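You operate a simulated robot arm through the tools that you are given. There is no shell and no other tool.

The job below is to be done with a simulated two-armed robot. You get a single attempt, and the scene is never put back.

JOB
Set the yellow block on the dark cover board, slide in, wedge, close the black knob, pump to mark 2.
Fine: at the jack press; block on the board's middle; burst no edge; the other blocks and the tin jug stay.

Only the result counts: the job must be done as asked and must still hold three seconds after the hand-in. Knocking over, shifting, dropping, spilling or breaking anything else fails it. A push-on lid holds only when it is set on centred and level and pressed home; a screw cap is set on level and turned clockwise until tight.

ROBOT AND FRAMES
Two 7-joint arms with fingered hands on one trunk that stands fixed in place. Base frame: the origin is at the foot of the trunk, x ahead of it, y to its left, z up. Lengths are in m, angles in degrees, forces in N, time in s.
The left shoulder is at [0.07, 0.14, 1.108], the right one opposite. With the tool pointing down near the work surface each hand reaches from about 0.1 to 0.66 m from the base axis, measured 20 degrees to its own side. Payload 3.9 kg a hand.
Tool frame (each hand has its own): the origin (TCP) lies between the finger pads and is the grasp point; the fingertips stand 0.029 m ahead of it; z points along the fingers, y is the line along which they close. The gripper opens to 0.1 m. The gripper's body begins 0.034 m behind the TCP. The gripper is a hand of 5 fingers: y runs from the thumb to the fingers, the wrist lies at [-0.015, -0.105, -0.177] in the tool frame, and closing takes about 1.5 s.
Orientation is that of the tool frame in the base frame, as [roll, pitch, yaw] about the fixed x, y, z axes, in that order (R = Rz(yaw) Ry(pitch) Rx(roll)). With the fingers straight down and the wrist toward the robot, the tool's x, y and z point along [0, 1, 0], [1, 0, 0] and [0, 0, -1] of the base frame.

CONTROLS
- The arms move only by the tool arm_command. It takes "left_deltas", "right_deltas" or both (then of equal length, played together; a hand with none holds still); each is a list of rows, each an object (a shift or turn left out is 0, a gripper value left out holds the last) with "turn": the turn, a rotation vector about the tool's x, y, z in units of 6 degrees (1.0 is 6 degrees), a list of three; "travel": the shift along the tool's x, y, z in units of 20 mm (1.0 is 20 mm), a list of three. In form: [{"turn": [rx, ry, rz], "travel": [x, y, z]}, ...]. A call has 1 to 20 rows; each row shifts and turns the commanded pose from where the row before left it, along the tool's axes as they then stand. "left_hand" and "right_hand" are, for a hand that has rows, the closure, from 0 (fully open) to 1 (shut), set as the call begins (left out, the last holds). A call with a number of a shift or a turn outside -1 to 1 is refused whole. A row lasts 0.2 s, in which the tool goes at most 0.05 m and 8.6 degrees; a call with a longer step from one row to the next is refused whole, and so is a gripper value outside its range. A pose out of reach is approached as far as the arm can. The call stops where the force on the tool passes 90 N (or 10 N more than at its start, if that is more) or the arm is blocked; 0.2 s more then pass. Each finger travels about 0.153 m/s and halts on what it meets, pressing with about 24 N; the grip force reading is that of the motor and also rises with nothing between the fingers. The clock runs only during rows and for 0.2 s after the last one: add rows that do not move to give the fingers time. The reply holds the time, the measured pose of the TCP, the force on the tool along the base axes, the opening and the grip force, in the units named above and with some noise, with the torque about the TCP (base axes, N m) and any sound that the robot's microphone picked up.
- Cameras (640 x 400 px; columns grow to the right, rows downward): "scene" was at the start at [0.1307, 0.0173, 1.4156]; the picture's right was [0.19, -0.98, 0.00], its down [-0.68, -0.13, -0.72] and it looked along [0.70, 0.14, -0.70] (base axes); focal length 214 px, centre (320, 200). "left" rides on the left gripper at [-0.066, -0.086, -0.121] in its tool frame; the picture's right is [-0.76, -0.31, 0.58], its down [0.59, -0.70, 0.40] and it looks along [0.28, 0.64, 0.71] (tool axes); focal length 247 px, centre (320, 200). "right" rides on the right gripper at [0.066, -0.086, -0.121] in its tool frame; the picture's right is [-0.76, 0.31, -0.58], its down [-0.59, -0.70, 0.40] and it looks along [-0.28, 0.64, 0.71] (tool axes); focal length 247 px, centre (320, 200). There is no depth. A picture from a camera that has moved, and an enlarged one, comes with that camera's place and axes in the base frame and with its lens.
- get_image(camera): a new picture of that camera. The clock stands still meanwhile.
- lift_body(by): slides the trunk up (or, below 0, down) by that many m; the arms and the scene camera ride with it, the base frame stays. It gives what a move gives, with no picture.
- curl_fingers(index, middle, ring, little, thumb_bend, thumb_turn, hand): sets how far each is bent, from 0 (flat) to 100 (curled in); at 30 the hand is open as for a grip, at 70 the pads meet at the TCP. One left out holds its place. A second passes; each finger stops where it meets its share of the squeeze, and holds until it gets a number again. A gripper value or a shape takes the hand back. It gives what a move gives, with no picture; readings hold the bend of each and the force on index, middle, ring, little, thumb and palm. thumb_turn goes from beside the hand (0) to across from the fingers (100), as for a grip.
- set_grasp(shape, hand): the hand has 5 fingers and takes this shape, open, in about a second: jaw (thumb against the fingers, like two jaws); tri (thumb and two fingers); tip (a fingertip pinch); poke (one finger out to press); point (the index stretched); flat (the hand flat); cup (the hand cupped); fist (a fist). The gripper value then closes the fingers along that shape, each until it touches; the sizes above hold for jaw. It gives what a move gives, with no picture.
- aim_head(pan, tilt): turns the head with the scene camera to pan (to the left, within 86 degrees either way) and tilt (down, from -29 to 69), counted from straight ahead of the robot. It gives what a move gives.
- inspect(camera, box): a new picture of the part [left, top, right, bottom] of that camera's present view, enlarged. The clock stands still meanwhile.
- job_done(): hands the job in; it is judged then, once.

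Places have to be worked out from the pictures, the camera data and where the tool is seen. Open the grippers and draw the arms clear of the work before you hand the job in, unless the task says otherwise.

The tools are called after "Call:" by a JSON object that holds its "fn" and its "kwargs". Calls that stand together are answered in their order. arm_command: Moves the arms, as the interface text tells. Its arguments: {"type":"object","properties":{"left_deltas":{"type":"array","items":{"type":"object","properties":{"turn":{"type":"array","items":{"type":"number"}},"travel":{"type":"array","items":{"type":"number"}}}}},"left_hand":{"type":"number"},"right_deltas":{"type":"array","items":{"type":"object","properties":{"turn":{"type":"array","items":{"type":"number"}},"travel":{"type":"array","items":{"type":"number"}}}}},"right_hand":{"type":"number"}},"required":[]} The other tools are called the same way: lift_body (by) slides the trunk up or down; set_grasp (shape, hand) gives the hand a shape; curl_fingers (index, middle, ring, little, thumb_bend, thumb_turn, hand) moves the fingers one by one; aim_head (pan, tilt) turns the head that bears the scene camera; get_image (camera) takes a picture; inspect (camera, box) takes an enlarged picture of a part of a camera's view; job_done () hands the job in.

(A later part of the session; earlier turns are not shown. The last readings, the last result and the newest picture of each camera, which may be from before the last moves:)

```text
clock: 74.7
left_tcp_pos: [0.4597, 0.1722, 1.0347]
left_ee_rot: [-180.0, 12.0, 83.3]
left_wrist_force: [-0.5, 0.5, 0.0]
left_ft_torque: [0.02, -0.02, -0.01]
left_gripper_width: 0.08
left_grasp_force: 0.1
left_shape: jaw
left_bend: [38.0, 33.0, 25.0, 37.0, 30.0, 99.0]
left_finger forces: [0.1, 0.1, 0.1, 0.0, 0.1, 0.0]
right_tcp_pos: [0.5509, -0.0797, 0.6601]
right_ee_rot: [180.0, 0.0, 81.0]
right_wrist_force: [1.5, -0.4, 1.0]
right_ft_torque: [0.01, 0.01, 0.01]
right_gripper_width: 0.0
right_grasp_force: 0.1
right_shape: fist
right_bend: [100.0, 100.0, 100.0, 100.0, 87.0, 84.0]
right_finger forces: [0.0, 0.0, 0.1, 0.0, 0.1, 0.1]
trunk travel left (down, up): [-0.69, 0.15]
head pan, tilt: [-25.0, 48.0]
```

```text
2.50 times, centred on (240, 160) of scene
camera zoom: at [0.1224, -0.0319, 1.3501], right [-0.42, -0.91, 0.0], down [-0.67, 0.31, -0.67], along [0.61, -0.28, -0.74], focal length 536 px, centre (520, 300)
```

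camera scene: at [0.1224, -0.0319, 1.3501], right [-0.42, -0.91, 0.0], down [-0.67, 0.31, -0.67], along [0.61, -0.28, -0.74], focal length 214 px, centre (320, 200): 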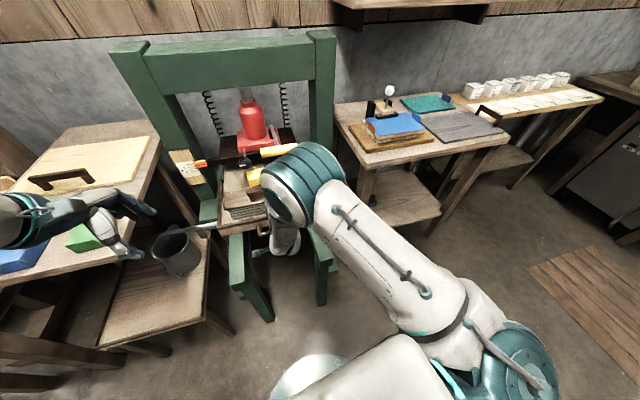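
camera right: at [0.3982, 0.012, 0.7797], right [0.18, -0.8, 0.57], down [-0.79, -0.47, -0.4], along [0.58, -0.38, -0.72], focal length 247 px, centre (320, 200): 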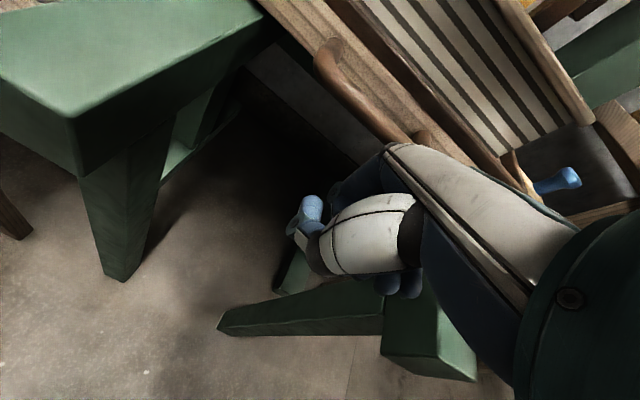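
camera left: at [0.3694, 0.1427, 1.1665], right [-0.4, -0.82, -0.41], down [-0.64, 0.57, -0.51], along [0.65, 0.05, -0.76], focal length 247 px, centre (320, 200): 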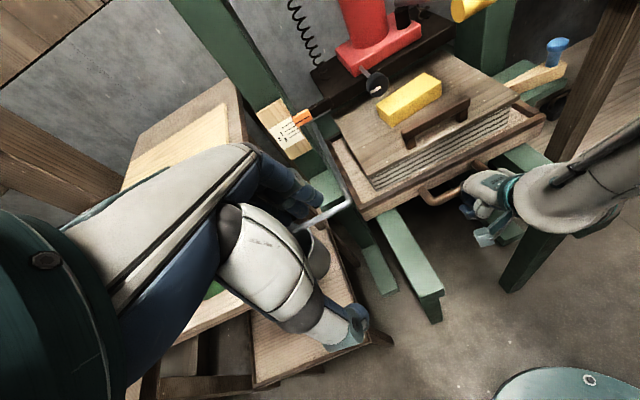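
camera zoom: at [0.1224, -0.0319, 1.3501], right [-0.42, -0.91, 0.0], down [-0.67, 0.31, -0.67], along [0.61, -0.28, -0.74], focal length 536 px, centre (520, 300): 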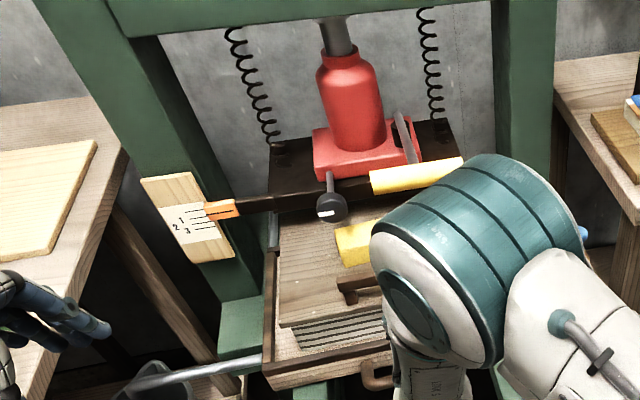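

The block is still centred on the board and clear of the platen. I push on in 40 mm portions.

Call:
{"fn": "arm_command", "kwargs": {"right_deltas": [{"travel": [0, 0.5, 0]}, {"travel": [0, 0.5, 0]}, {"travel": [0, 0.5, 0]}, {"travel": [0, 0.5, 0]}]}}

Call:
{"fn": "inspect", "kwargs": {"camera": "left", "box": [250, 40, 560, 230]}}

```text
clock: 75.7
left_tcp_pos: [0.4583, 0.1716, 1.0357]
left_ee_rot: [-180.0, 12.0, 83.4]
left_wrist_force: [0.5, 0.0, -0.5]
left_ft_torque: [-0.01, -0.01, 0.0]
left_gripper_width: 0.08
left_grasp_force: 0.0
left_shape: jaw
left_bend: [38.0, 33.0, 25.0, 37.0, 30.0, 99.0]
left_finger forces: [0.0, 0.1, 0.0, 0.0, 0.0, 0.0]
right_tcp_pos: [0.5908, -0.0852, 0.6585]
right_ee_rot: [179.9, 0.0, 81.0]
right_wrist_force: [-0.2, 0.7, -0.3]
right_ft_torque: [0.0, -0.01, -0.01]
right_gripper_width: 0.0
right_grasp_force: 0.1
right_shape: fist
right_bend: [100.0, 100.0, 100.0, 100.0, 87.0, 84.0]
right_finger forces: [0.0, 0.0, 0.1, 0.0, 0.0, 0.0]
trunk travel left (down, up): [-0.69, 0.15]
head pan, tilt: [-25.0, 48.0]
```

```text
2.06 times, centred on (405, 135) of left
camera zoom: at [0.3692, 0.1427, 1.1666], right [-0.4, -0.82, -0.41], down [-0.64, 0.57, -0.51], along [0.65, 0.05, -0.76], focal length 510 px, centre (144, 334)
```

zoom: 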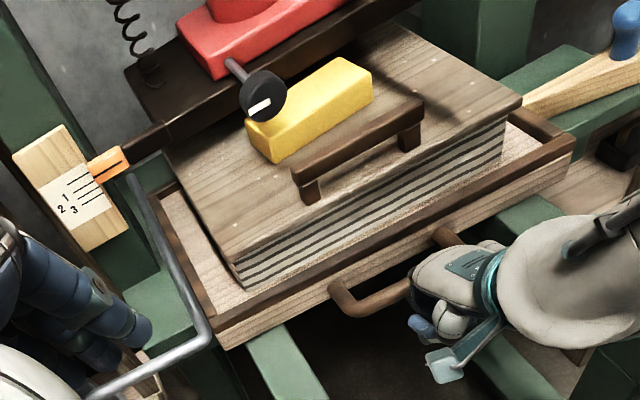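

Going well. Another 40 mm.

Call:
{"fn": "arm_command", "kwargs": {"right_deltas": [{"travel": [0, 0.5, 0]}, {"travel": [0, 0.5, 0]}, {"travel": [0, 0.5, 0]}, {"travel": [0, 0.5, 0]}]}}

Call:
{"fn": "inspect", "kwargs": {"camera": "left", "box": [250, 40, 560, 230]}}

Call:
{"fn": "get_image", "kwargs": {"camera": "scene"}}

```text
clock: 76.7
left_tcp_pos: [0.4587, 0.1708, 1.0358]
left_ee_rot: [180.0, 11.9, 83.4]
left_wrist_force: [0.5, 0.2, -0.2]
left_ft_torque: [-0.01, 0.02, -0.01]
left_gripper_width: 0.0798
left_grasp_force: 0.1
left_shape: jaw
left_bend: [38.0, 33.0, 25.0, 37.0, 30.0, 99.0]
left_finger forces: [0.0, 0.1, 0.1, 0.0, 0.0, 0.0]
right_tcp_pos: [0.6317, -0.0896, 0.659]
right_ee_rot: [-180.0, 0.0, 81.1]
right_wrist_force: [-0.2, 0.3, -0.3]
right_ft_torque: [-0.04, 0.0, 0.03]
right_gripper_width: 0.0
right_grasp_force: 0.2
right_shape: fist
right_bend: [100.0, 100.0, 100.0, 100.0, 87.0, 84.0]
right_finger forces: [0.0, 0.1, 0.0, 0.0, 0.0, 0.0]
trunk travel left (down, up): [-0.69, 0.15]
head pan, tilt: [-25.0, 48.0]
```

```text
2.06 times, centred on (405, 135) of left
camera zoom: at [0.3693, 0.1427, 1.1666], right [-0.4, -0.82, -0.41], down [-0.64, 0.57, -0.51], along [0.65, 0.05, -0.76], focal length 510 px, centre (144, 334)
```

zoom: 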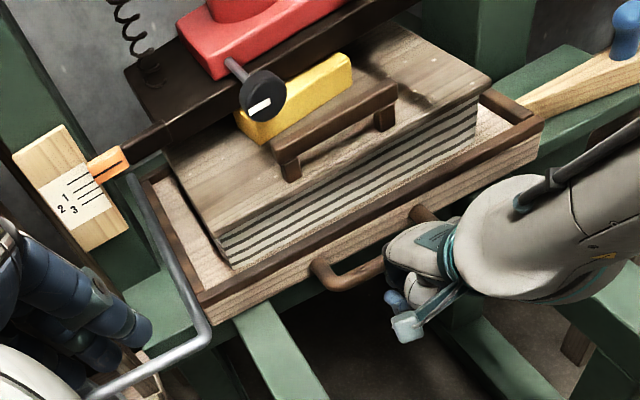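

```text
taken
camera scene: at [0.1223, -0.0319, 1.3501], right [-0.42, -0.91, 0.0], down [-0.67, 0.31, -0.67], along [0.61, -0.28, -0.74], focal length 214 px, centre (320, 200)
```

scene: 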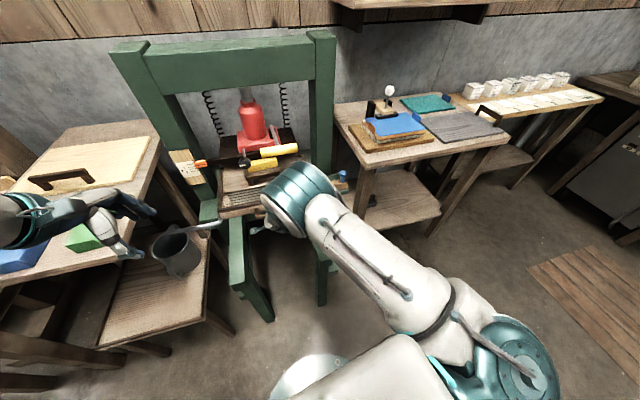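

About 233 mm in by the corner's position; roughly 60 mm should remain. I continue in small portions watching for the end stop.

Call:
{"fn": "arm_command", "kwargs": {"right_deltas": [{"travel": [0, 0.5, 0]}, {"travel": [0, 0.5, 0]}, {"travel": [0, 0.5, 0]}]}}

Call:
{"fn": "inspect", "kwargs": {"camera": "left", "box": [250, 40, 560, 230]}}

```text
clock: 77.5
left_tcp_pos: [0.4592, 0.1706, 1.035]
left_ee_rot: [179.9, 12.1, 83.3]
left_wrist_force: [-0.2, 0.4, 0.1]
left_ft_torque: [-0.02, 0.02, 0.01]
left_gripper_width: 0.0797
left_grasp_force: 0.0
left_shape: jaw
left_bend: [38.0, 33.0, 25.0, 37.0, 30.0, 99.0]
left_finger forces: [0.1, 0.0, 0.0, 0.0, 0.0, 0.0]
right_tcp_pos: [0.6605, -0.0965, 0.6595]
right_ee_rot: [179.9, 0.1, 81.0]
right_wrist_force: [-0.5, -0.2, 0.7]
right_ft_torque: [0.0, -0.03, 0.0]
right_gripper_width: 0.0
right_grasp_force: 0.1
right_shape: fist
right_bend: [100.0, 100.0, 100.0, 100.0, 87.0, 84.0]
right_finger forces: [0.0, 0.3, 0.0, 0.1, 0.0, 0.0]
trunk travel left (down, up): [-0.69, 0.15]
head pan, tilt: [-25.0, 48.0]
```

```text
2.06 times, centred on (405, 135) of left
camera zoom: at [0.369, 0.1422, 1.1668], right [-0.4, -0.82, -0.41], down [-0.64, 0.57, -0.51], along [0.65, 0.06, -0.76], focal length 510 px, centre (144, 334)
```

zoom: 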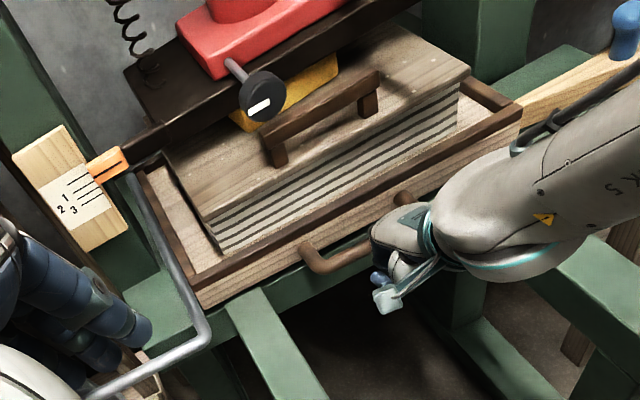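

No stop yet. I push two more small portions.

Call:
{"fn": "arm_command", "kwargs": {"right_deltas": [{"travel": [0, 0.5, 0]}, {"travel": [0, 0.5, 0]}]}}

Call:
{"fn": "inspect", "kwargs": {"camera": "left", "box": [250, 40, 560, 230]}}

```text
clock: 78.1
left_tcp_pos: [0.4589, 0.171, 1.0349]
left_ee_rot: [-180.0, 12.1, 83.4]
left_wrist_force: [0.5, 0.3, 0.3]
left_ft_torque: [0.01, 0.0, 0.01]
left_gripper_width: 0.0798
left_grasp_force: 0.1
left_shape: jaw
left_bend: [38.0, 33.0, 25.0, 37.0, 30.0, 99.0]
left_finger forces: [0.0, 0.0, 0.1, 0.0, 0.1, 0.1]
right_tcp_pos: [0.6792, -0.0992, 0.6609]
right_ee_rot: [180.0, -0.1, 81.0]
right_wrist_force: [-0.4, 0.0, -0.8]
right_ft_torque: [-0.03, -0.01, 0.0]
right_gripper_width: 0.0001
right_grasp_force: 0.1
right_shape: fist
right_bend: [100.0, 100.0, 100.0, 100.0, 87.0, 84.0]
right_finger forces: [0.1, 0.0, 0.1, 0.1, 0.0, 0.1]
trunk travel left (down, up): [-0.69, 0.15]
head pan, tilt: [-25.0, 48.0]
```

```text
2.06 times, centred on (405, 135) of left
camera zoom: at [0.3691, 0.1425, 1.1666], right [-0.4, -0.82, -0.41], down [-0.64, 0.57, -0.51], along [0.65, 0.05, -0.76], focal length 510 px, centre (144, 334)
```

zoom: 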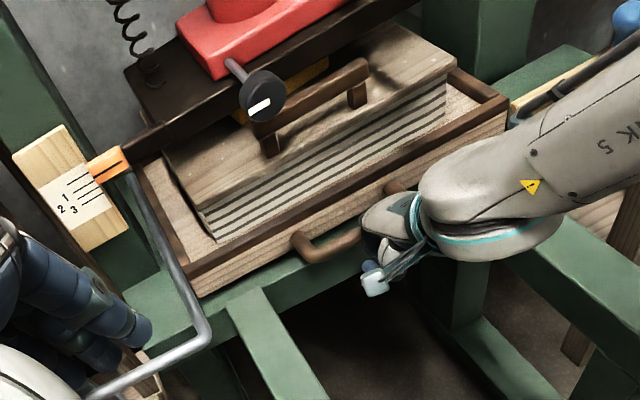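

Still free; the tray front has yet to pass the wedge. I push another 20 mm.

Call:
{"fn": "arm_command", "kwargs": {"right_deltas": [{"travel": [0, 0.5, 0]}, {"travel": [0, 0.5, 0]}]}}

Call:
{"fn": "inspect", "kwargs": {"camera": "left", "box": [250, 20, 600, 230]}}

Call:
{"fn": "get_image", "kwargs": {"camera": "scene"}}

```text
clock: 78.7
left_tcp_pos: [0.4604, 0.1711, 1.0345]
left_ee_rot: [-180.0, 12.1, 83.5]
left_wrist_force: [0.6, 0.6, -0.7]
left_ft_torque: [0.01, -0.02, 0.0]
left_gripper_width: 0.0797
left_grasp_force: 0.1
left_shape: jaw
left_bend: [38.0, 33.0, 25.0, 37.0, 30.0, 99.0]
left_finger forces: [0.1, 0.0, 0.1, 0.0, 0.1, 0.1]
right_tcp_pos: [0.6996, -0.1017, 0.66]
right_ee_rot: [-180.0, -0.1, 81.0]
right_wrist_force: [-0.4, -0.2, 0.0]
right_ft_torque: [0.0, -0.01, -0.02]
right_gripper_width: 0.0
right_grasp_force: 0.0
right_shape: fist
right_bend: [100.0, 100.0, 100.0, 100.0, 87.0, 84.0]
right_finger forces: [0.0, 0.4, 0.0, 0.0, 0.0, 0.1]
trunk travel left (down, up): [-0.69, 0.15]
head pan, tilt: [-25.0, 48.0]
```

```text
1.83 times, centred on (425, 125) of left
camera zoom: at [0.3688, 0.1425, 1.1667], right [-0.4, -0.82, -0.41], down [-0.64, 0.57, -0.51], along [0.65, 0.05, -0.76], focal length 452 px, centre (128, 337)
```

zoom: 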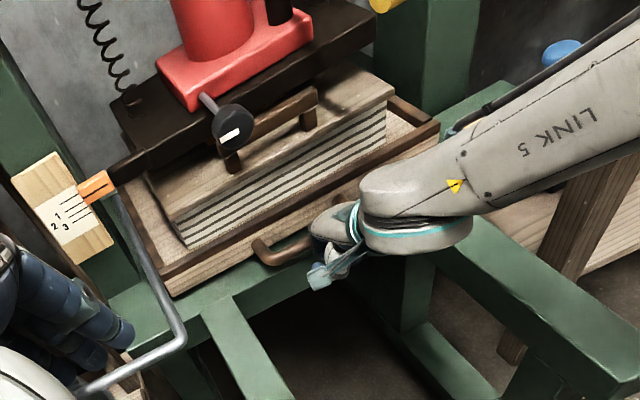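

```text
taken
camera scene: at [0.1218, -0.032, 1.3501], right [-0.42, -0.91, 0.0], down [-0.67, 0.31, -0.67], along [0.61, -0.28, -0.74], focal length 214 px, centre (320, 200)
```

scene: 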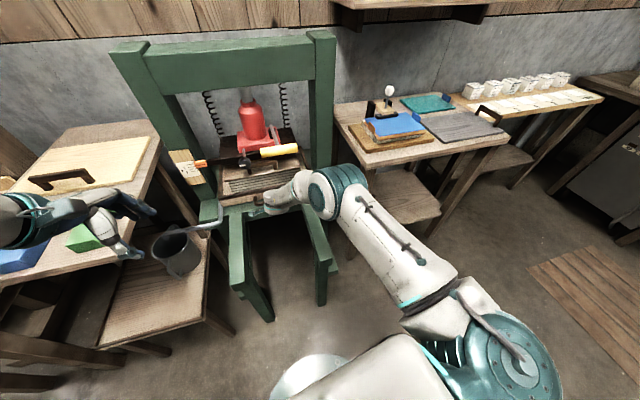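

Still sliding with no stop. I push 10 mm at a time from here.

Call:
{"fn": "arm_command", "kwargs": {"right_deltas": [{"travel": [0, 0.5, 0]}, {}]}}

Call:
{"fn": "inspect", "kwargs": {"camera": "left", "box": [250, 20, 600, 230]}}

Call:
{"fn": "inspect", "kwargs": {"camera": "scene", "box": [170, 80, 390, 240]}}

```text
clock: 79.3
left_tcp_pos: [0.454, 0.1717, 1.0382]
left_ee_rot: [179.7, 12.0, 83.3]
left_wrist_force: [-0.6, -1.2, 0.1]
left_ft_torque: [0.03, 0.01, 0.02]
left_gripper_width: 0.0798
left_grasp_force: 0.1
left_shape: jaw
left_bend: [38.0, 33.0, 25.0, 37.0, 30.0, 99.0]
left_finger forces: [0.1, 0.1, 0.0, 0.0, 0.0, 0.0]
right_tcp_pos: [0.7031, -0.1012, 0.661]
right_ee_rot: [-179.9, 0.0, 81.1]
right_wrist_force: [-39.9, 3.5, 3.8]
right_ft_torque: [-0.13, -1.19, -0.06]
right_gripper_width: 0.0
right_grasp_force: 0.1
right_shape: fist
right_bend: [99.0, 100.0, 100.0, 100.0, 87.0, 84.0]
right_finger forces: [23.0, 17.2, 0.0, 0.0, 0.1, 0.1]
trunk travel left (down, up): [-0.69, 0.15]
head pan, tilt: [-25.0, 48.0]
```

```text
1.83 times, centred on (425, 125) of left
camera zoom: at [0.3633, 0.1433, 1.1686], right [-0.4, -0.82, -0.41], down [-0.64, 0.57, -0.52], along [0.66, 0.05, -0.75], focal length 452 px, centre (128, 337)
```

zoom: 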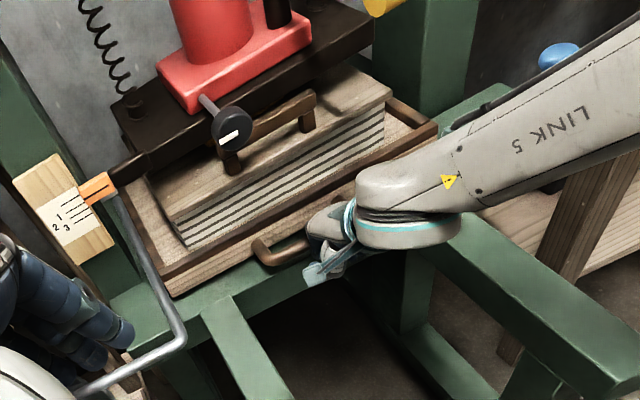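

```text
2.50 times, centred on (280, 160) of scene
camera zoom: at [0.1152, -0.0312, 1.3508], right [-0.42, -0.91, 0.0], down [-0.67, 0.31, -0.67], along [0.61, -0.28, -0.74], focal length 536 px, centre (420, 300)
```

zoom: 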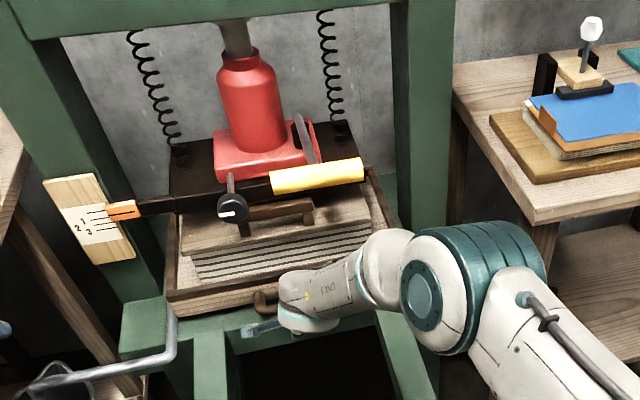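

The force jumped to 40 N, so something has stopped: either the tray's end stop or the board handle against the platen. I look closely at that spot.

Call:
{"fn": "inspect", "kwargs": {"camera": "left", "box": [310, 30, 490, 150]}}

Call:
{"fn": "inspect", "kwargs": {"camera": "scene", "box": [220, 130, 320, 210]}}

Call:
{"fn": "inspect", "kwargs": {"camera": "left", "box": [250, 90, 400, 210]}}

```text
3.33 times, centred on (400, 90) of left
camera zoom: at [0.3633, 0.1433, 1.1686], right [-0.4, -0.82, -0.41], down [-0.64, 0.57, -0.52], along [0.66, 0.05, -0.75], focal length 823 px, centre (53, 567)
```

zoom: 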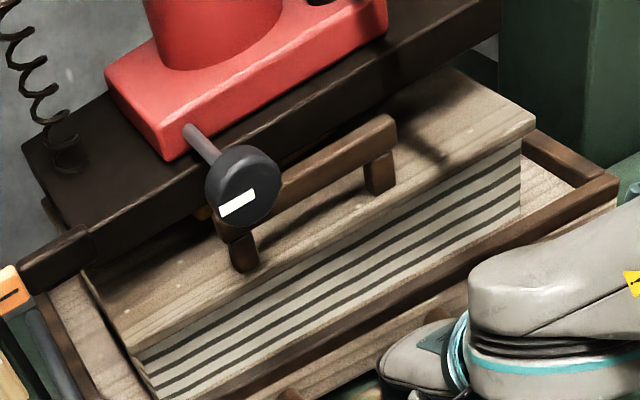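

```text
5.00 times, centred on (270, 170) of scene
camera zoom: at [0.1152, -0.0312, 1.3508], right [-0.42, -0.91, 0.0], down [-0.67, 0.31, -0.67], along [0.61, -0.28, -0.74], focal length 1072 px, centre (570, 350)
```

zoom: 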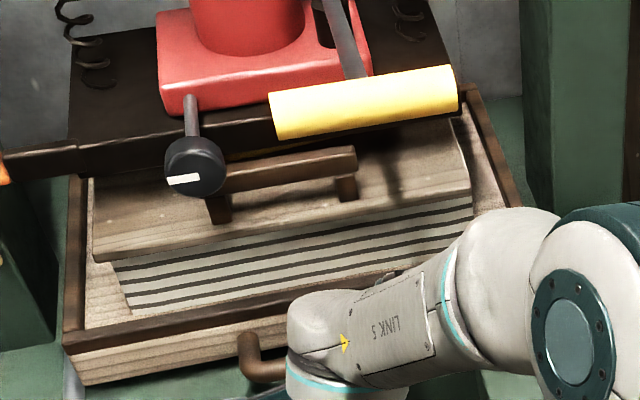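

```text
3.33 times, centred on (325, 150) of left
camera zoom: at [0.3633, 0.1433, 1.1686], right [-0.4, -0.82, -0.41], down [-0.64, 0.57, -0.52], along [0.66, 0.05, -0.75], focal length 823 px, centre (303, 367)
```

zoom: 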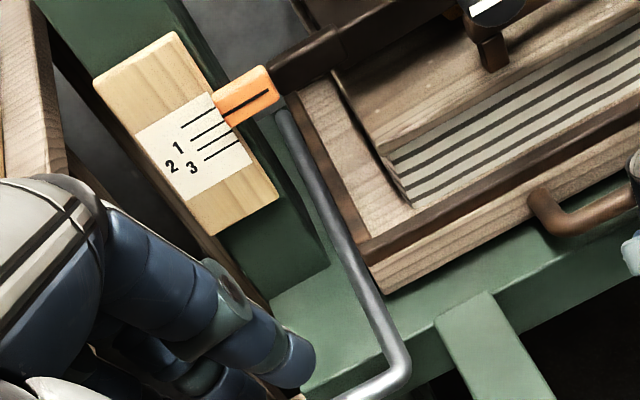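

A strip of the block shows between handle and platen, so the handle is free and the tray is at its end stop. I back the fist off and look at the wedge.

Call:
{"fn": "arm_command", "kwargs": {"right_deltas": [{"travel": [0, -0.7, 0]}, {"travel": [0, -1, 0]}, {"travel": [0, -1, 0]}, {"travel": [0, -1, 0]}, {"travel": [0, -1, 0]}, {"travel": [0, -1, 0]}]}}

Call:
{"fn": "inspect", "kwargs": {"camera": "left", "box": [250, 20, 640, 230]}}

Call:
{"fn": "get_image", "kwargs": {"camera": "scene"}}

Call:
{"fn": "get_image", "kwargs": {"camera": "right"}}

```text
clock: 80.7
left_tcp_pos: [0.4584, 0.1705, 1.0352]
left_ee_rot: [-180.0, 12.0, 83.5]
left_wrist_force: [0.4, -0.4, -0.3]
left_ft_torque: [0.0, 0.01, 0.0]
left_gripper_width: 0.0798
left_grasp_force: 0.1
left_shape: jaw
left_bend: [38.0, 33.0, 25.0, 37.0, 30.0, 99.0]
left_finger forces: [0.1, 0.1, 0.0, 0.0, 0.0, 0.1]
right_tcp_pos: [0.5961, -0.0847, 0.6593]
right_ee_rot: [179.9, 0.0, 80.9]
right_wrist_force: [1.1, 0.2, 0.6]
right_ft_torque: [0.02, -0.04, -0.01]
right_gripper_width: 0.0002
right_grasp_force: 0.1
right_shape: fist
right_bend: [100.0, 100.0, 100.0, 100.0, 88.0, 84.0]
right_finger forces: [0.0, 0.0, 0.1, 0.1, 0.1, 0.0]
trunk travel left (down, up): [-0.69, 0.15]
head pan, tilt: [-25.0, 48.0]
```

```text
1.64 times, centred on (445, 125) of left
camera zoom: at [0.3683, 0.1428, 1.1669], right [-0.4, -0.82, -0.41], down [-0.64, 0.57, -0.51], along [0.65, 0.05, -0.76], focal length 405 px, centre (115, 323)
```

zoom: 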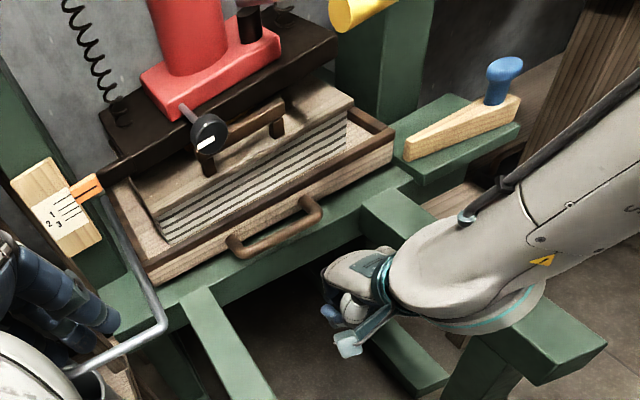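

```text
taken
camera scene: at [0.1212, -0.0318, 1.3502], right [-0.42, -0.91, 0.0], down [-0.67, 0.31, -0.67], along [0.61, -0.28, -0.74], focal length 214 px, centre (320, 200)
```

scene: 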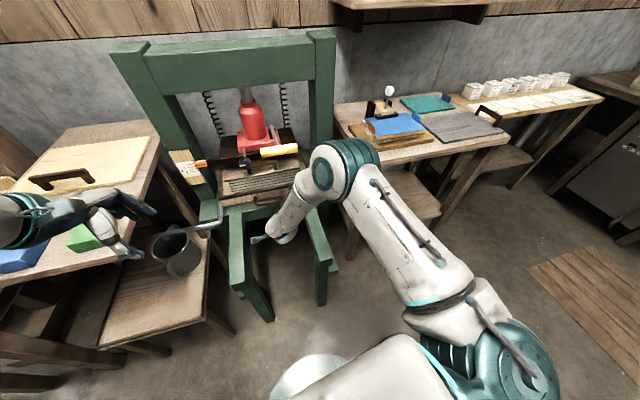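

```text
taken
camera right: at [0.5219, -0.0065, 0.7801], right [0.18, -0.8, 0.58], down [-0.79, -0.47, -0.4], along [0.59, -0.38, -0.71], focal length 247 px, centre (320, 200)
```

right: 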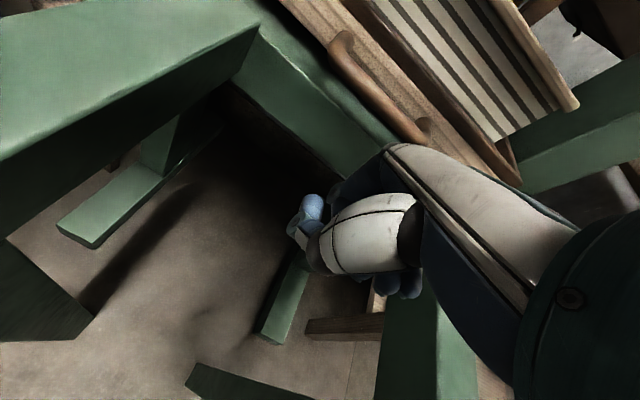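

The tray is fully in and the wedge lies just off its front right corner. I zoom in on the wedge and the corner to see where it must go.

Call:
{"fn": "inspect", "kwargs": {"camera": "left", "box": [440, 30, 580, 170]}}

Call:
{"fn": "inspect", "kwargs": {"camera": "left", "box": [370, 80, 520, 200]}}

Call:
{"fn": "aim_head", "kwargs": {"pan": -10, "tilt": 48}}

Call:
{"fn": "get_image", "kwargs": {"camera": "scene"}}

```text
2.86 times, centred on (510, 100) of left
camera zoom: at [0.3683, 0.1428, 1.1669], right [-0.4, -0.82, -0.41], down [-0.64, 0.57, -0.51], along [0.65, 0.05, -0.76], focal length 706 px, centre (-223, 486)
```

zoom: 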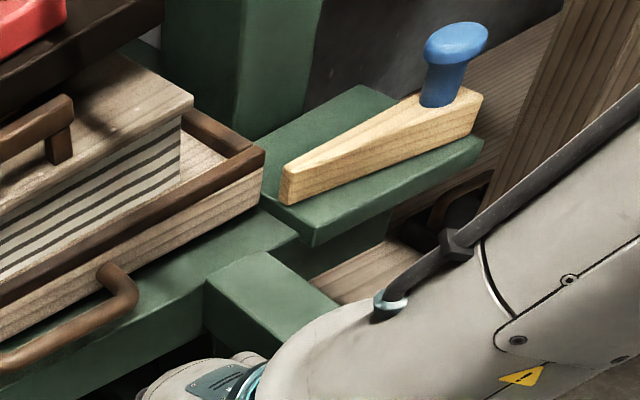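

```text
3.33 times, centred on (445, 140) of left
camera zoom: at [0.3683, 0.1428, 1.1669], right [-0.4, -0.82, -0.41], down [-0.64, 0.57, -0.51], along [0.65, 0.05, -0.76], focal length 823 px, centre (-97, 400)
```

zoom: 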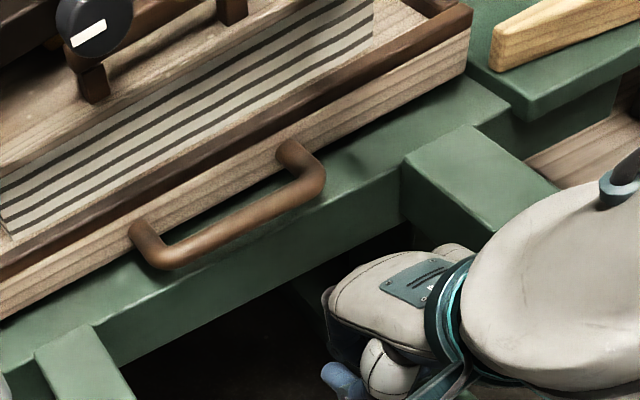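

```text
clock: 81.5
left_tcp_pos: [0.4588, 0.1714, 1.0348]
left_ee_rot: [-179.9, 12.0, 83.4]
left_wrist_force: [-0.4, 0.1, -0.1]
left_ft_torque: [0.01, 0.04, 0.02]
left_gripper_width: 0.08
left_grasp_force: 0.1
left_shape: jaw
left_bend: [38.0, 33.0, 25.0, 37.0, 30.0, 99.0]
left_finger forces: [0.0, 0.0, 0.0, 0.1, 0.0, 0.0]
right_tcp_pos: [0.5959, -0.0836, 0.6579]
right_ee_rot: [-179.9, 0.0, 81.0]
right_wrist_force: [0.4, 0.1, 0.6]
right_ft_torque: [0.0, -0.01, 0.01]
right_gripper_width: 0.0
right_grasp_force: 0.0
right_shape: fist
right_bend: [100.0, 100.0, 100.0, 100.0, 88.0, 84.0]
right_finger forces: [0.1, 0.1, 0.0, 0.0, 0.0, 0.0]
trunk travel left (down, up): [-0.69, 0.15]
head pan, tilt: [-10.0, 48.0]
```

```text
taken
camera scene: at [0.1278, -0.0124, 1.3502], right [-0.17, -0.98, 0.0], down [-0.73, 0.13, -0.67], along [0.66, -0.12, -0.74], focal length 214 px, centre (320, 200)
```

scene: 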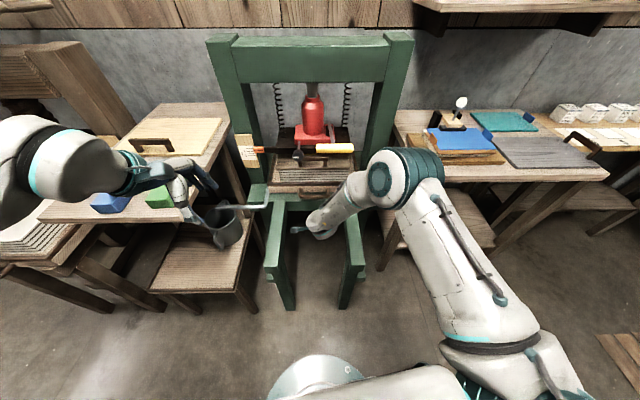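

I need exact wedge and tray-front positions; I zoom in harder on that corner.

Call:
{"fn": "inspect", "kwargs": {"camera": "left", "box": [480, 60, 560, 120]}}

Call:
{"fn": "inspect", "kwargs": {"camera": "scene", "box": [290, 140, 400, 220]}}

Call:
{"fn": "inspect", "kwargs": {"camera": "right", "box": [380, 0, 640, 250]}}

```text
6.67 times, centred on (520, 90) of left
camera zoom: at [0.3687, 0.1426, 1.1668], right [-0.4, -0.82, -0.41], down [-0.64, 0.57, -0.51], along [0.65, 0.05, -0.76], focal length 1646 px, centre (-1013, 933)
```

zoom: 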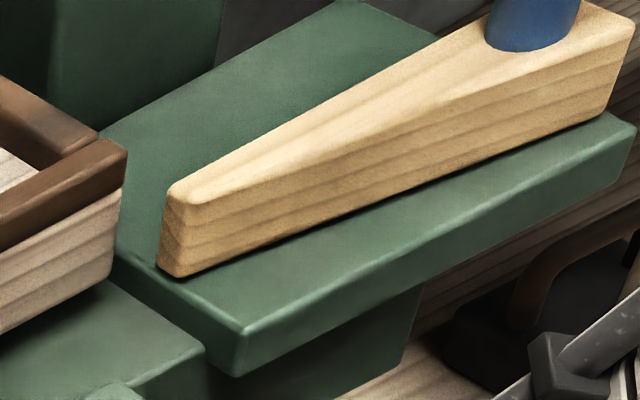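

```text
5.00 times, centred on (345, 180) of scene
camera zoom: at [0.1278, -0.0124, 1.3502], right [-0.17, -0.98, 0.0], down [-0.73, 0.13, -0.67], along [0.66, -0.12, -0.74], focal length 1072 px, centre (195, 300)
```

zoom: 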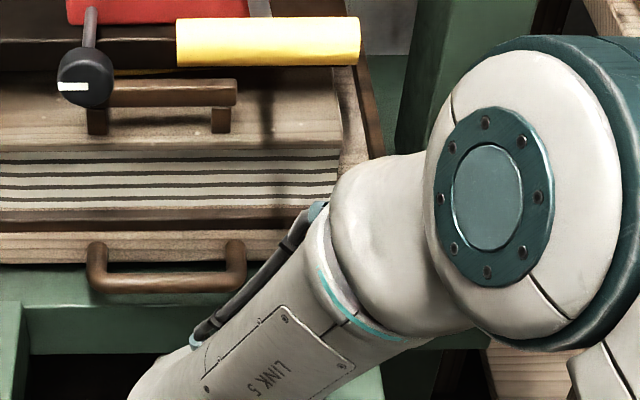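

```text
1.60 times, centred on (510, 125) of right
camera zoom: at [0.5224, -0.0064, 0.7798], right [0.18, -0.8, 0.58], down [-0.79, -0.47, -0.4], along [0.59, -0.38, -0.71], focal length 395 px, centre (16, 320)
```

zoom: 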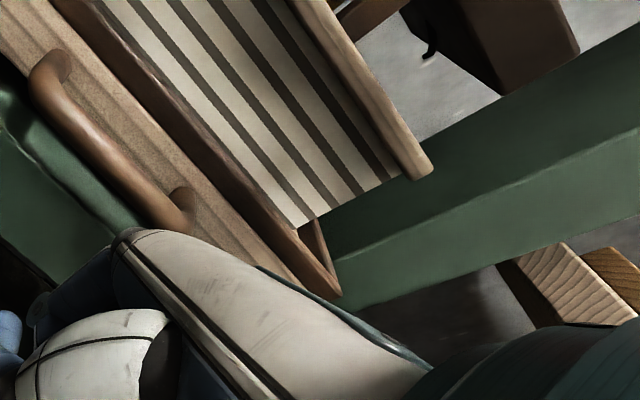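

The wedge tapers both ways and will slide left in front of the tray; its right end is close to the other table, so I'll pinch its blue knob from above. First I withdraw the right hand back, up and to the right.

Call:
{"fn": "arm_command", "kwargs": {"right_deltas": [{"travel": [0, -1, 0]}, {"travel": [0, -1, 0]}, {"travel": [0, -1, 0]}, {"travel": [0, -1, 0]}, {"travel": [0, -1, 0]}, {"travel": [0, -1, 0]}, {"travel": [0, -0.5, 0]}, {"travel": [-0.5, 0, -1]}, {"travel": [-0.5, 0, -1]}, {"travel": [-0.5, 0, -1]}, {"travel": [-0.5, 0, -1]}, {"travel": [-0.5, 0, -1]}, {"travel": [-0.5, 0, -1]}, {"travel": [-0.5, 0, -1]}, {"travel": [-0.5, 0, -1]}, {"travel": [-0.5, 0, -1]}, {"travel": [-0.5, 0, -1]}, {"travel": [-0.5, 0, -1]}, {"travel": [-0.5, 0, -1]}]}}

Call:
{"fn": "get_image", "kwargs": {"camera": "scene"}}

```text
clock: 85.5
left_tcp_pos: [0.4584, 0.1681, 1.0358]
left_ee_rot: [180.0, 11.8, 83.4]
left_wrist_force: [1.0, 0.6, 0.2]
left_ft_torque: [0.02, 0.02, 0.02]
left_gripper_width: 0.0798
left_grasp_force: 0.0
left_shape: jaw
left_bend: [38.0, 33.0, 25.0, 37.0, 30.0, 99.0]
left_finger forces: [0.0, 0.0, 0.1, 0.1, 0.0, 0.0]
right_tcp_pos: [0.4622, -0.1766, 0.8955]
right_ee_rot: [176.7, -1.2, 81.1]
right_wrist_force: [0.5, -1.7, 0.3]
right_ft_torque: [0.03, 0.0, 0.01]
right_gripper_width: 0.0
right_grasp_force: 0.0
right_shape: fist
right_bend: [100.0, 100.0, 100.0, 100.0, 88.0, 84.0]
right_finger forces: [0.0, 0.0, 0.0, 0.0, 0.1, 0.1]
right hand out of reach, approached as far as the arm can: row 18, 19
trunk travel left (down, up): [-0.69, 0.15]
head pan, tilt: [-10.0, 48.0]
```

```text
taken
camera scene: at [0.1278, -0.0166, 1.3501], right [-0.17, -0.98, 0.0], down [-0.73, 0.13, -0.67], along [0.66, -0.11, -0.74], focal length 214 px, centre (320, 200)
```

scene: 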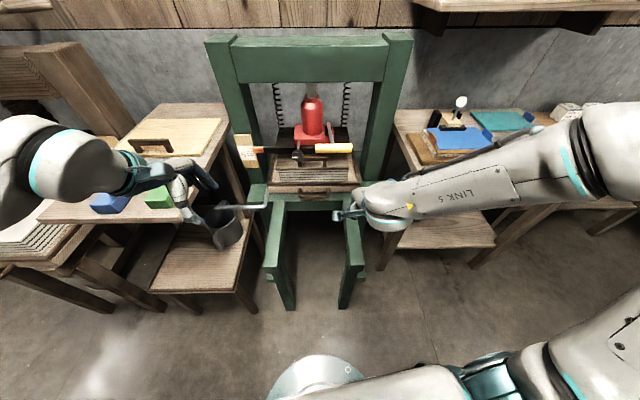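

The arm re-posed with its elbow high and outside, clear of things. I open the hand to jaw and move it right toward the wedge, tilting the fingers forward by 30°.

Call:
{"fn": "arm_command", "kwargs": {"right_deltas": [{"travel": [-0.95, 0.3, -0.3]}, {"travel": [-0.95, 0.3, -0.3]}, {"travel": [-0.95, 0.3, -0.3]}, {"travel": [-0.95, 0.3, -0.3]}, {"travel": [-0.95, 0.3, -0.3]}, {"travel": [-0.95, 0.3, -0.3]}, {"travel": [-0.95, 0.3, -0.3]}, {"travel": [-0.95, 0.3, -0.3]}, {"travel": [-0.95, 0.3, -0.3]}, {"turn": [-1, 0, 0]}, {"turn": [-1, 0, 0]}, {"turn": [-1, 0, 0]}, {"turn": [-1, 0, 0]}, {"turn": [-1, 0, 0]}]}}

Call:
{"fn": "set_grasp", "kwargs": {"hand": "right", "shape": "jaw"}}

Call:
{"fn": "get_image", "kwargs": {"camera": "scene"}}

Call:
{"fn": "get_image", "kwargs": {"camera": "right"}}

```text
clock: 88.5
left_tcp_pos: [0.4584, 0.1711, 1.0354]
left_ee_rot: [180.0, 12.1, 83.3]
left_wrist_force: [-0.4, 0.1, 0.5]
left_ft_torque: [-0.02, 0.02, -0.02]
left_gripper_width: 0.0798
left_grasp_force: 0.0
left_shape: jaw
left_bend: [38.0, 33.0, 25.0, 37.0, 30.0, 99.0]
left_finger forces: [0.0, 0.1, 0.0, 0.0, 0.1, 0.0]
right_tcp_pos: [0.4753, -0.3602, 0.9547]
right_ee_rot: [149.8, 0.0, 81.0]
right_wrist_force: [-0.1, 0.7, 0.0]
right_ft_torque: [0.01, 0.0, 0.01]
right_gripper_width: 0.0003
right_grasp_force: 0.0
right_shape: fist
right_bend: [100.0, 100.0, 100.0, 100.0, 88.0, 84.0]
right_finger forces: [0.1, 0.0, 0.0, 0.0, 0.1, 0.0]
trunk travel left (down, up): [-0.69, 0.15]
head pan, tilt: [-10.0, 48.0]
```

```text
clock: 89.4
left_tcp_pos: [0.4581, 0.1709, 1.0349]
left_ee_rot: [180.0, 12.0, 83.5]
left_wrist_force: [0.3, -0.7, -0.3]
left_ft_torque: [0.01, 0.02, 0.0]
left_gripper_width: 0.0799
left_grasp_force: 0.1
left_shape: jaw
left_bend: [38.0, 33.0, 25.0, 37.0, 30.0, 99.0]
left_finger forces: [0.0, 0.1, 0.0, 0.0, 0.1, 0.1]
right_tcp_pos: [0.4753, -0.3611, 0.9538]
right_ee_rot: [150.0, -0.1, 81.1]
right_wrist_force: [-0.3, -0.7, -0.8]
right_ft_torque: [-0.01, 0.0, -0.01]
right_gripper_width: 0.0997
right_grasp_force: 0.0
right_shape: jaw
right_bend: [30.0, 30.0, 30.0, 30.0, 30.0, 97.0]
right_finger forces: [0.0, 0.0, 0.0, 0.1, 0.0, 0.0]
trunk travel left (down, up): [-0.69, 0.15]
head pan, tilt: [-10.0, 48.0]
```

```text
taken
camera scene: at [0.1277, -0.0123, 1.3502], right [-0.17, -0.98, 0.0], down [-0.73, 0.13, -0.67], along [0.66, -0.12, -0.74], focal length 214 px, centre (320, 200)
```

scene: 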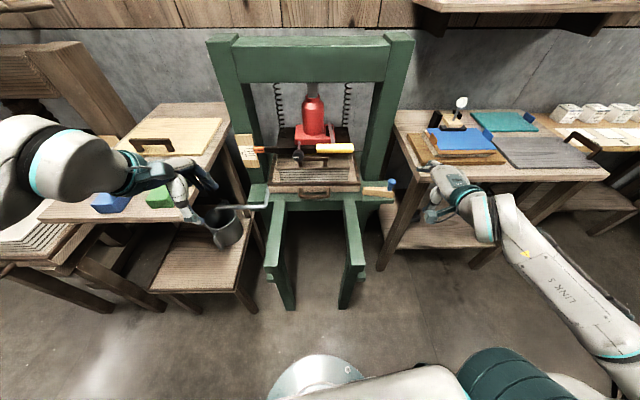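

```text
taken
camera right: at [0.3527, -0.2741, 1.0156], right [-0.14, -0.74, 0.65], down [-0.5, -0.52, -0.7], along [0.86, -0.42, -0.3], focal length 247 px, centre (320, 200)
```

right: 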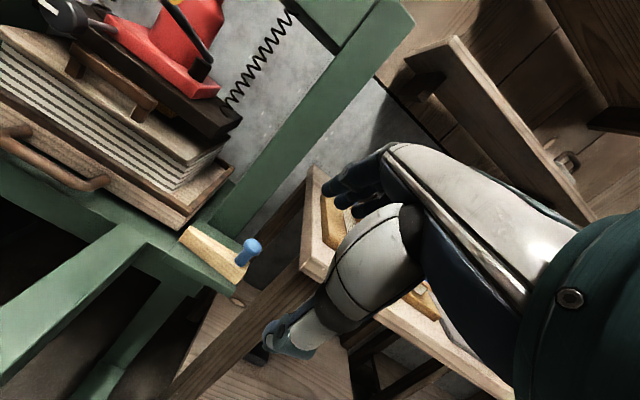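

Both cameras now see the wedge well. I zoom in to triangulate it.

Call:
{"fn": "inspect", "kwargs": {"camera": "right", "box": [100, 160, 300, 320]}}

Call:
{"fn": "inspect", "kwargs": {"camera": "scene", "box": [330, 150, 430, 220]}}

Call:
{"fn": "inspect", "kwargs": {"camera": "right", "box": [0, 0, 260, 200]}}

```text
2.50 times, centred on (200, 240) of right
camera zoom: at [0.3527, -0.2741, 1.0156], right [-0.14, -0.74, 0.65], down [-0.5, -0.52, -0.7], along [0.86, -0.42, -0.3], focal length 617 px, centre (620, 100)
```

zoom: 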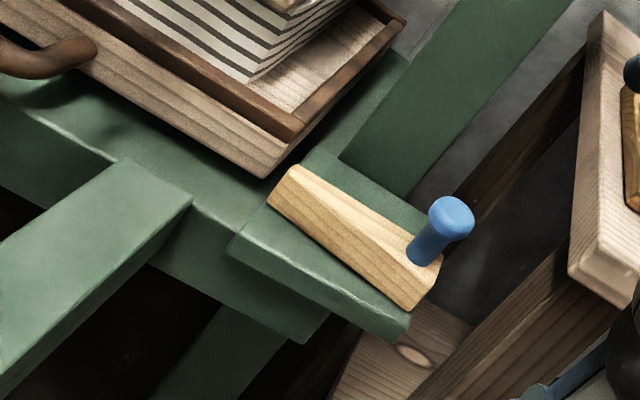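

```text
5.71 times, centred on (380, 185) of scene
camera zoom: at [0.1277, -0.0123, 1.3502], right [-0.17, -0.98, 0.0], down [-0.73, 0.13, -0.67], along [0.66, -0.12, -0.74], focal length 1226 px, centre (-23, 286)
```

zoom: 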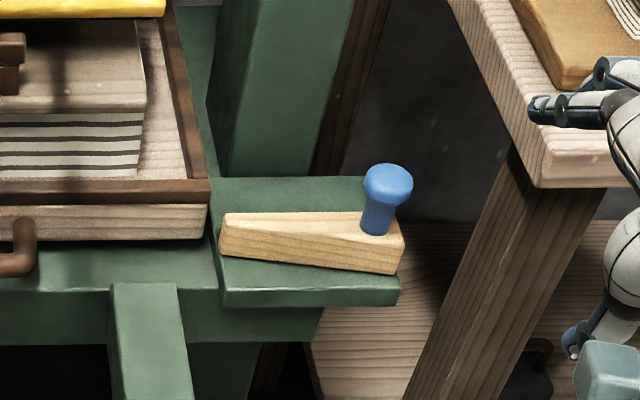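

```text
2.00 times, centred on (130, 100) of right
camera zoom: at [0.3527, -0.2741, 1.0156], right [-0.14, -0.74, 0.65], down [-0.5, -0.52, -0.7], along [0.86, -0.42, -0.3], focal length 494 px, centre (700, 400)
```

zoom: 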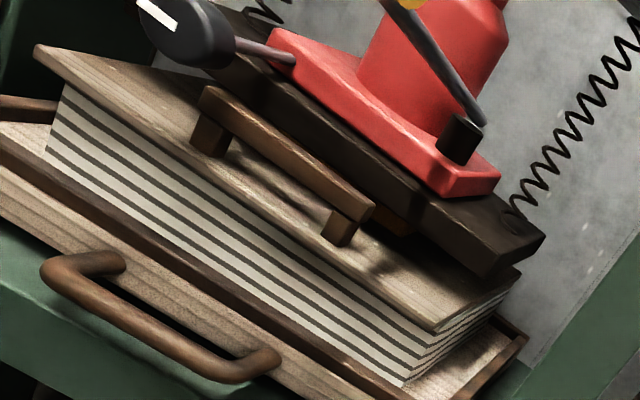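

From the new angle I can check whether the board handle touches the platen; I zoom on that spot.

Call:
{"fn": "inspect", "kwargs": {"camera": "right", "box": [60, 20, 220, 140]}}

Call:
{"fn": "inspect", "kwargs": {"camera": "right", "box": [120, 60, 200, 120]}}

Call:
{"fn": "inspect", "kwargs": {"camera": "scene", "box": [260, 130, 360, 200]}}

```text
3.33 times, centred on (140, 80) of right
camera zoom: at [0.3527, -0.2741, 1.0156], right [-0.14, -0.74, 0.65], down [-0.5, -0.52, -0.7], along [0.86, -0.42, -0.3], focal length 823 px, centre (920, 600)
```

zoom: 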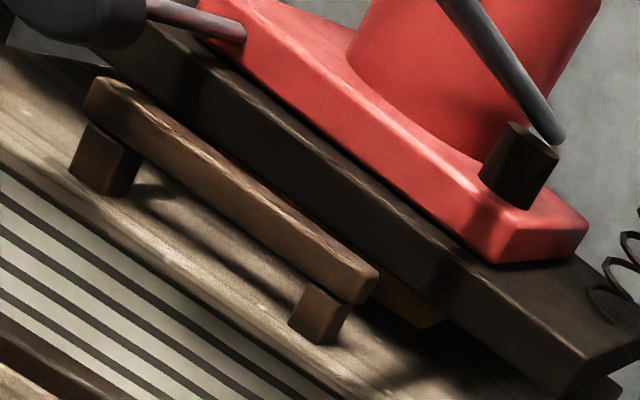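

```text
6.67 times, centred on (160, 90) of right
camera zoom: at [0.3527, -0.2741, 1.0156], right [-0.14, -0.74, 0.65], down [-0.5, -0.52, -0.7], along [0.86, -0.42, -0.3], focal length 1646 px, centre (1387, 933)
```

zoom: 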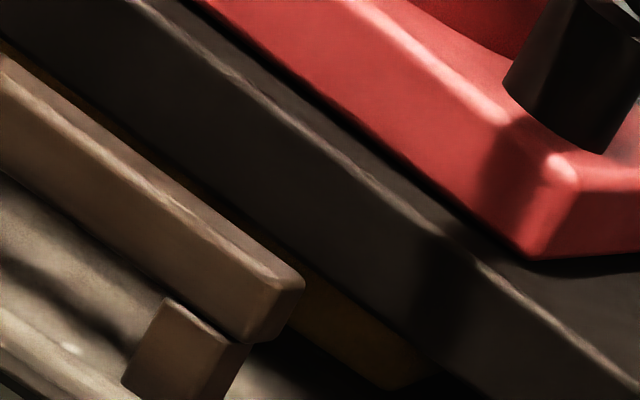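

```text
5.71 times, centred on (310, 165) of scene
camera zoom: at [0.1277, -0.0123, 1.3502], right [-0.17, -0.98, 0.0], down [-0.73, 0.13, -0.67], along [0.66, -0.12, -0.74], focal length 1226 px, centre (377, 400)
```

zoom: 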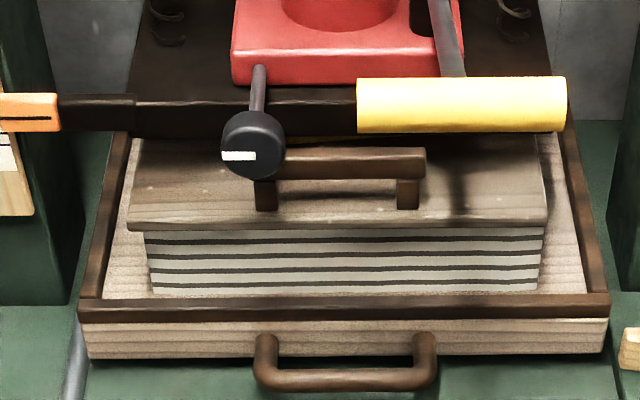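

The handle is clear of the platen, so the tray is at its rear stop. I look at the wedge tip against the tray's front plane at higher zoom.

Call:
{"fn": "inspect", "kwargs": {"camera": "scene", "box": [355, 175, 405, 205]}}

Call:
{"fn": "inspect", "kwargs": {"camera": "right", "box": [150, 190, 270, 300]}}

```text
12.80 times, centred on (380, 190) of scene
camera zoom: at [0.1277, -0.0123, 1.3502], right [-0.17, -0.98, 0.0], down [-0.73, 0.13, -0.67], along [0.66, -0.12, -0.74], focal length 2745 px, centre (-448, 328)
```

zoom: 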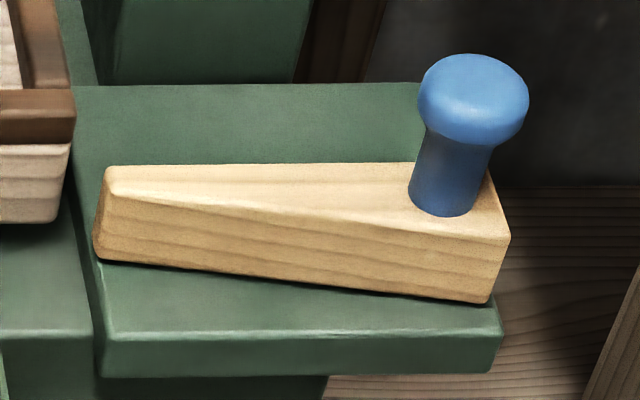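

```text
3.64 times, centred on (210, 245) of right
camera zoom: at [0.3527, -0.2741, 1.0156], right [-0.14, -0.74, 0.65], down [-0.5, -0.52, -0.7], along [0.86, -0.42, -0.3], focal length 898 px, centre (720, 36)
```

zoom: 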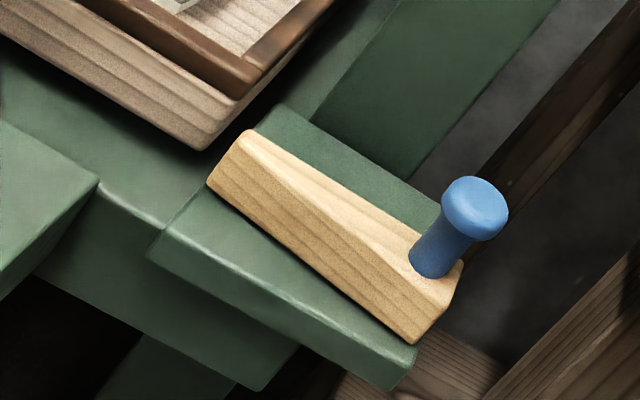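

The wedge's far face runs parallel to the tray front, so it should slide left there; its knob's cap is at about [0.70, -0.41, 0.752], only 6 cm from the other table's edge. I reduce the tilt and move to a point just above and before the knob.

Call:
{"fn": "arm_command", "kwargs": {"right_deltas": [{"turn": [1, 0, 0]}, {"turn": [0.67, 0, 0]}, {"travel": [0.03, 0.776, 0.897]}, {"travel": [0.03, 0.776, 0.897]}, {"travel": [0.03, 0.776, 0.897]}, {"travel": [0.03, 0.776, 0.897]}, {"travel": [0.03, 0.776, 0.897]}, {"travel": [0.03, 0.776, 0.897]}, {"travel": [0.03, 0.776, 0.897]}, {"travel": [0.03, 0.776, 0.897]}]}}

Call:
{"fn": "get_image", "kwargs": {"camera": "scene"}}

Call:
{"fn": "get_image", "kwargs": {"camera": "right"}}

```text
clock: 91.6
left_tcp_pos: [0.4595, 0.1729, 1.0351]
left_ee_rot: [-179.9, 12.0, 83.5]
left_wrist_force: [-0.2, -0.6, 0.7]
left_ft_torque: [-0.02, 0.01, 0.02]
left_gripper_width: 0.0796
left_grasp_force: 0.2
left_shape: jaw
left_bend: [38.0, 33.0, 25.0, 37.0, 30.0, 99.0]
left_finger forces: [0.0, 0.0, 0.0, 0.1, 0.0, 0.0]
right_tcp_pos: [0.6417, -0.3813, 0.8615]
right_ee_rot: [160.0, 0.0, 81.0]
right_wrist_force: [0.5, -0.4, 0.9]
right_ft_torque: [-0.04, 0.01, 0.01]
right_gripper_width: 0.0997
right_grasp_force: 0.1
right_shape: jaw
right_bend: [30.0, 30.0, 30.0, 30.0, 30.0, 98.0]
right_finger forces: [0.0, 0.0, 0.1, 0.0, 0.1, 0.1]
trunk travel left (down, up): [-0.69, 0.15]
head pan, tilt: [-10.0, 48.0]
```

```text
taken
camera scene: at [0.1289, -0.0119, 1.35], right [-0.17, -0.98, 0.0], down [-0.73, 0.13, -0.67], along [0.66, -0.12, -0.74], focal length 214 px, centre (320, 200)
```

scene: 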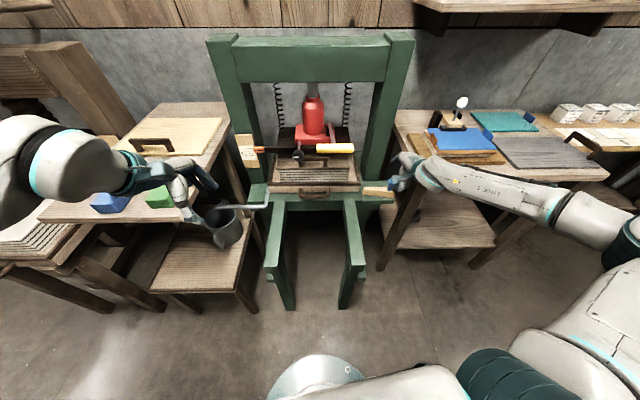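

```text
taken
camera right: at [0.5314, -0.2973, 0.9461], right [-0.03, -0.76, 0.65], down [-0.61, -0.5, -0.62], along [0.79, -0.41, -0.45], focal length 247 px, centre (320, 200)
```

right: 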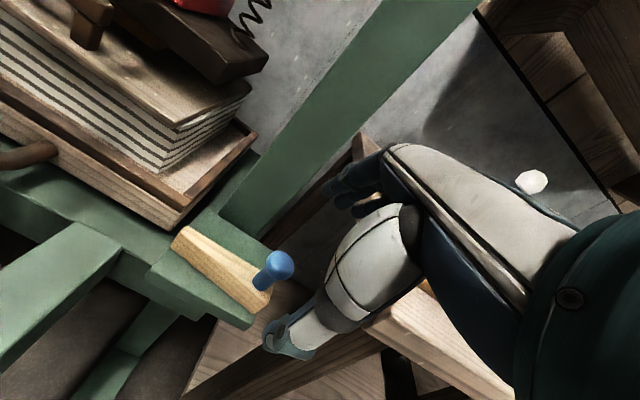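

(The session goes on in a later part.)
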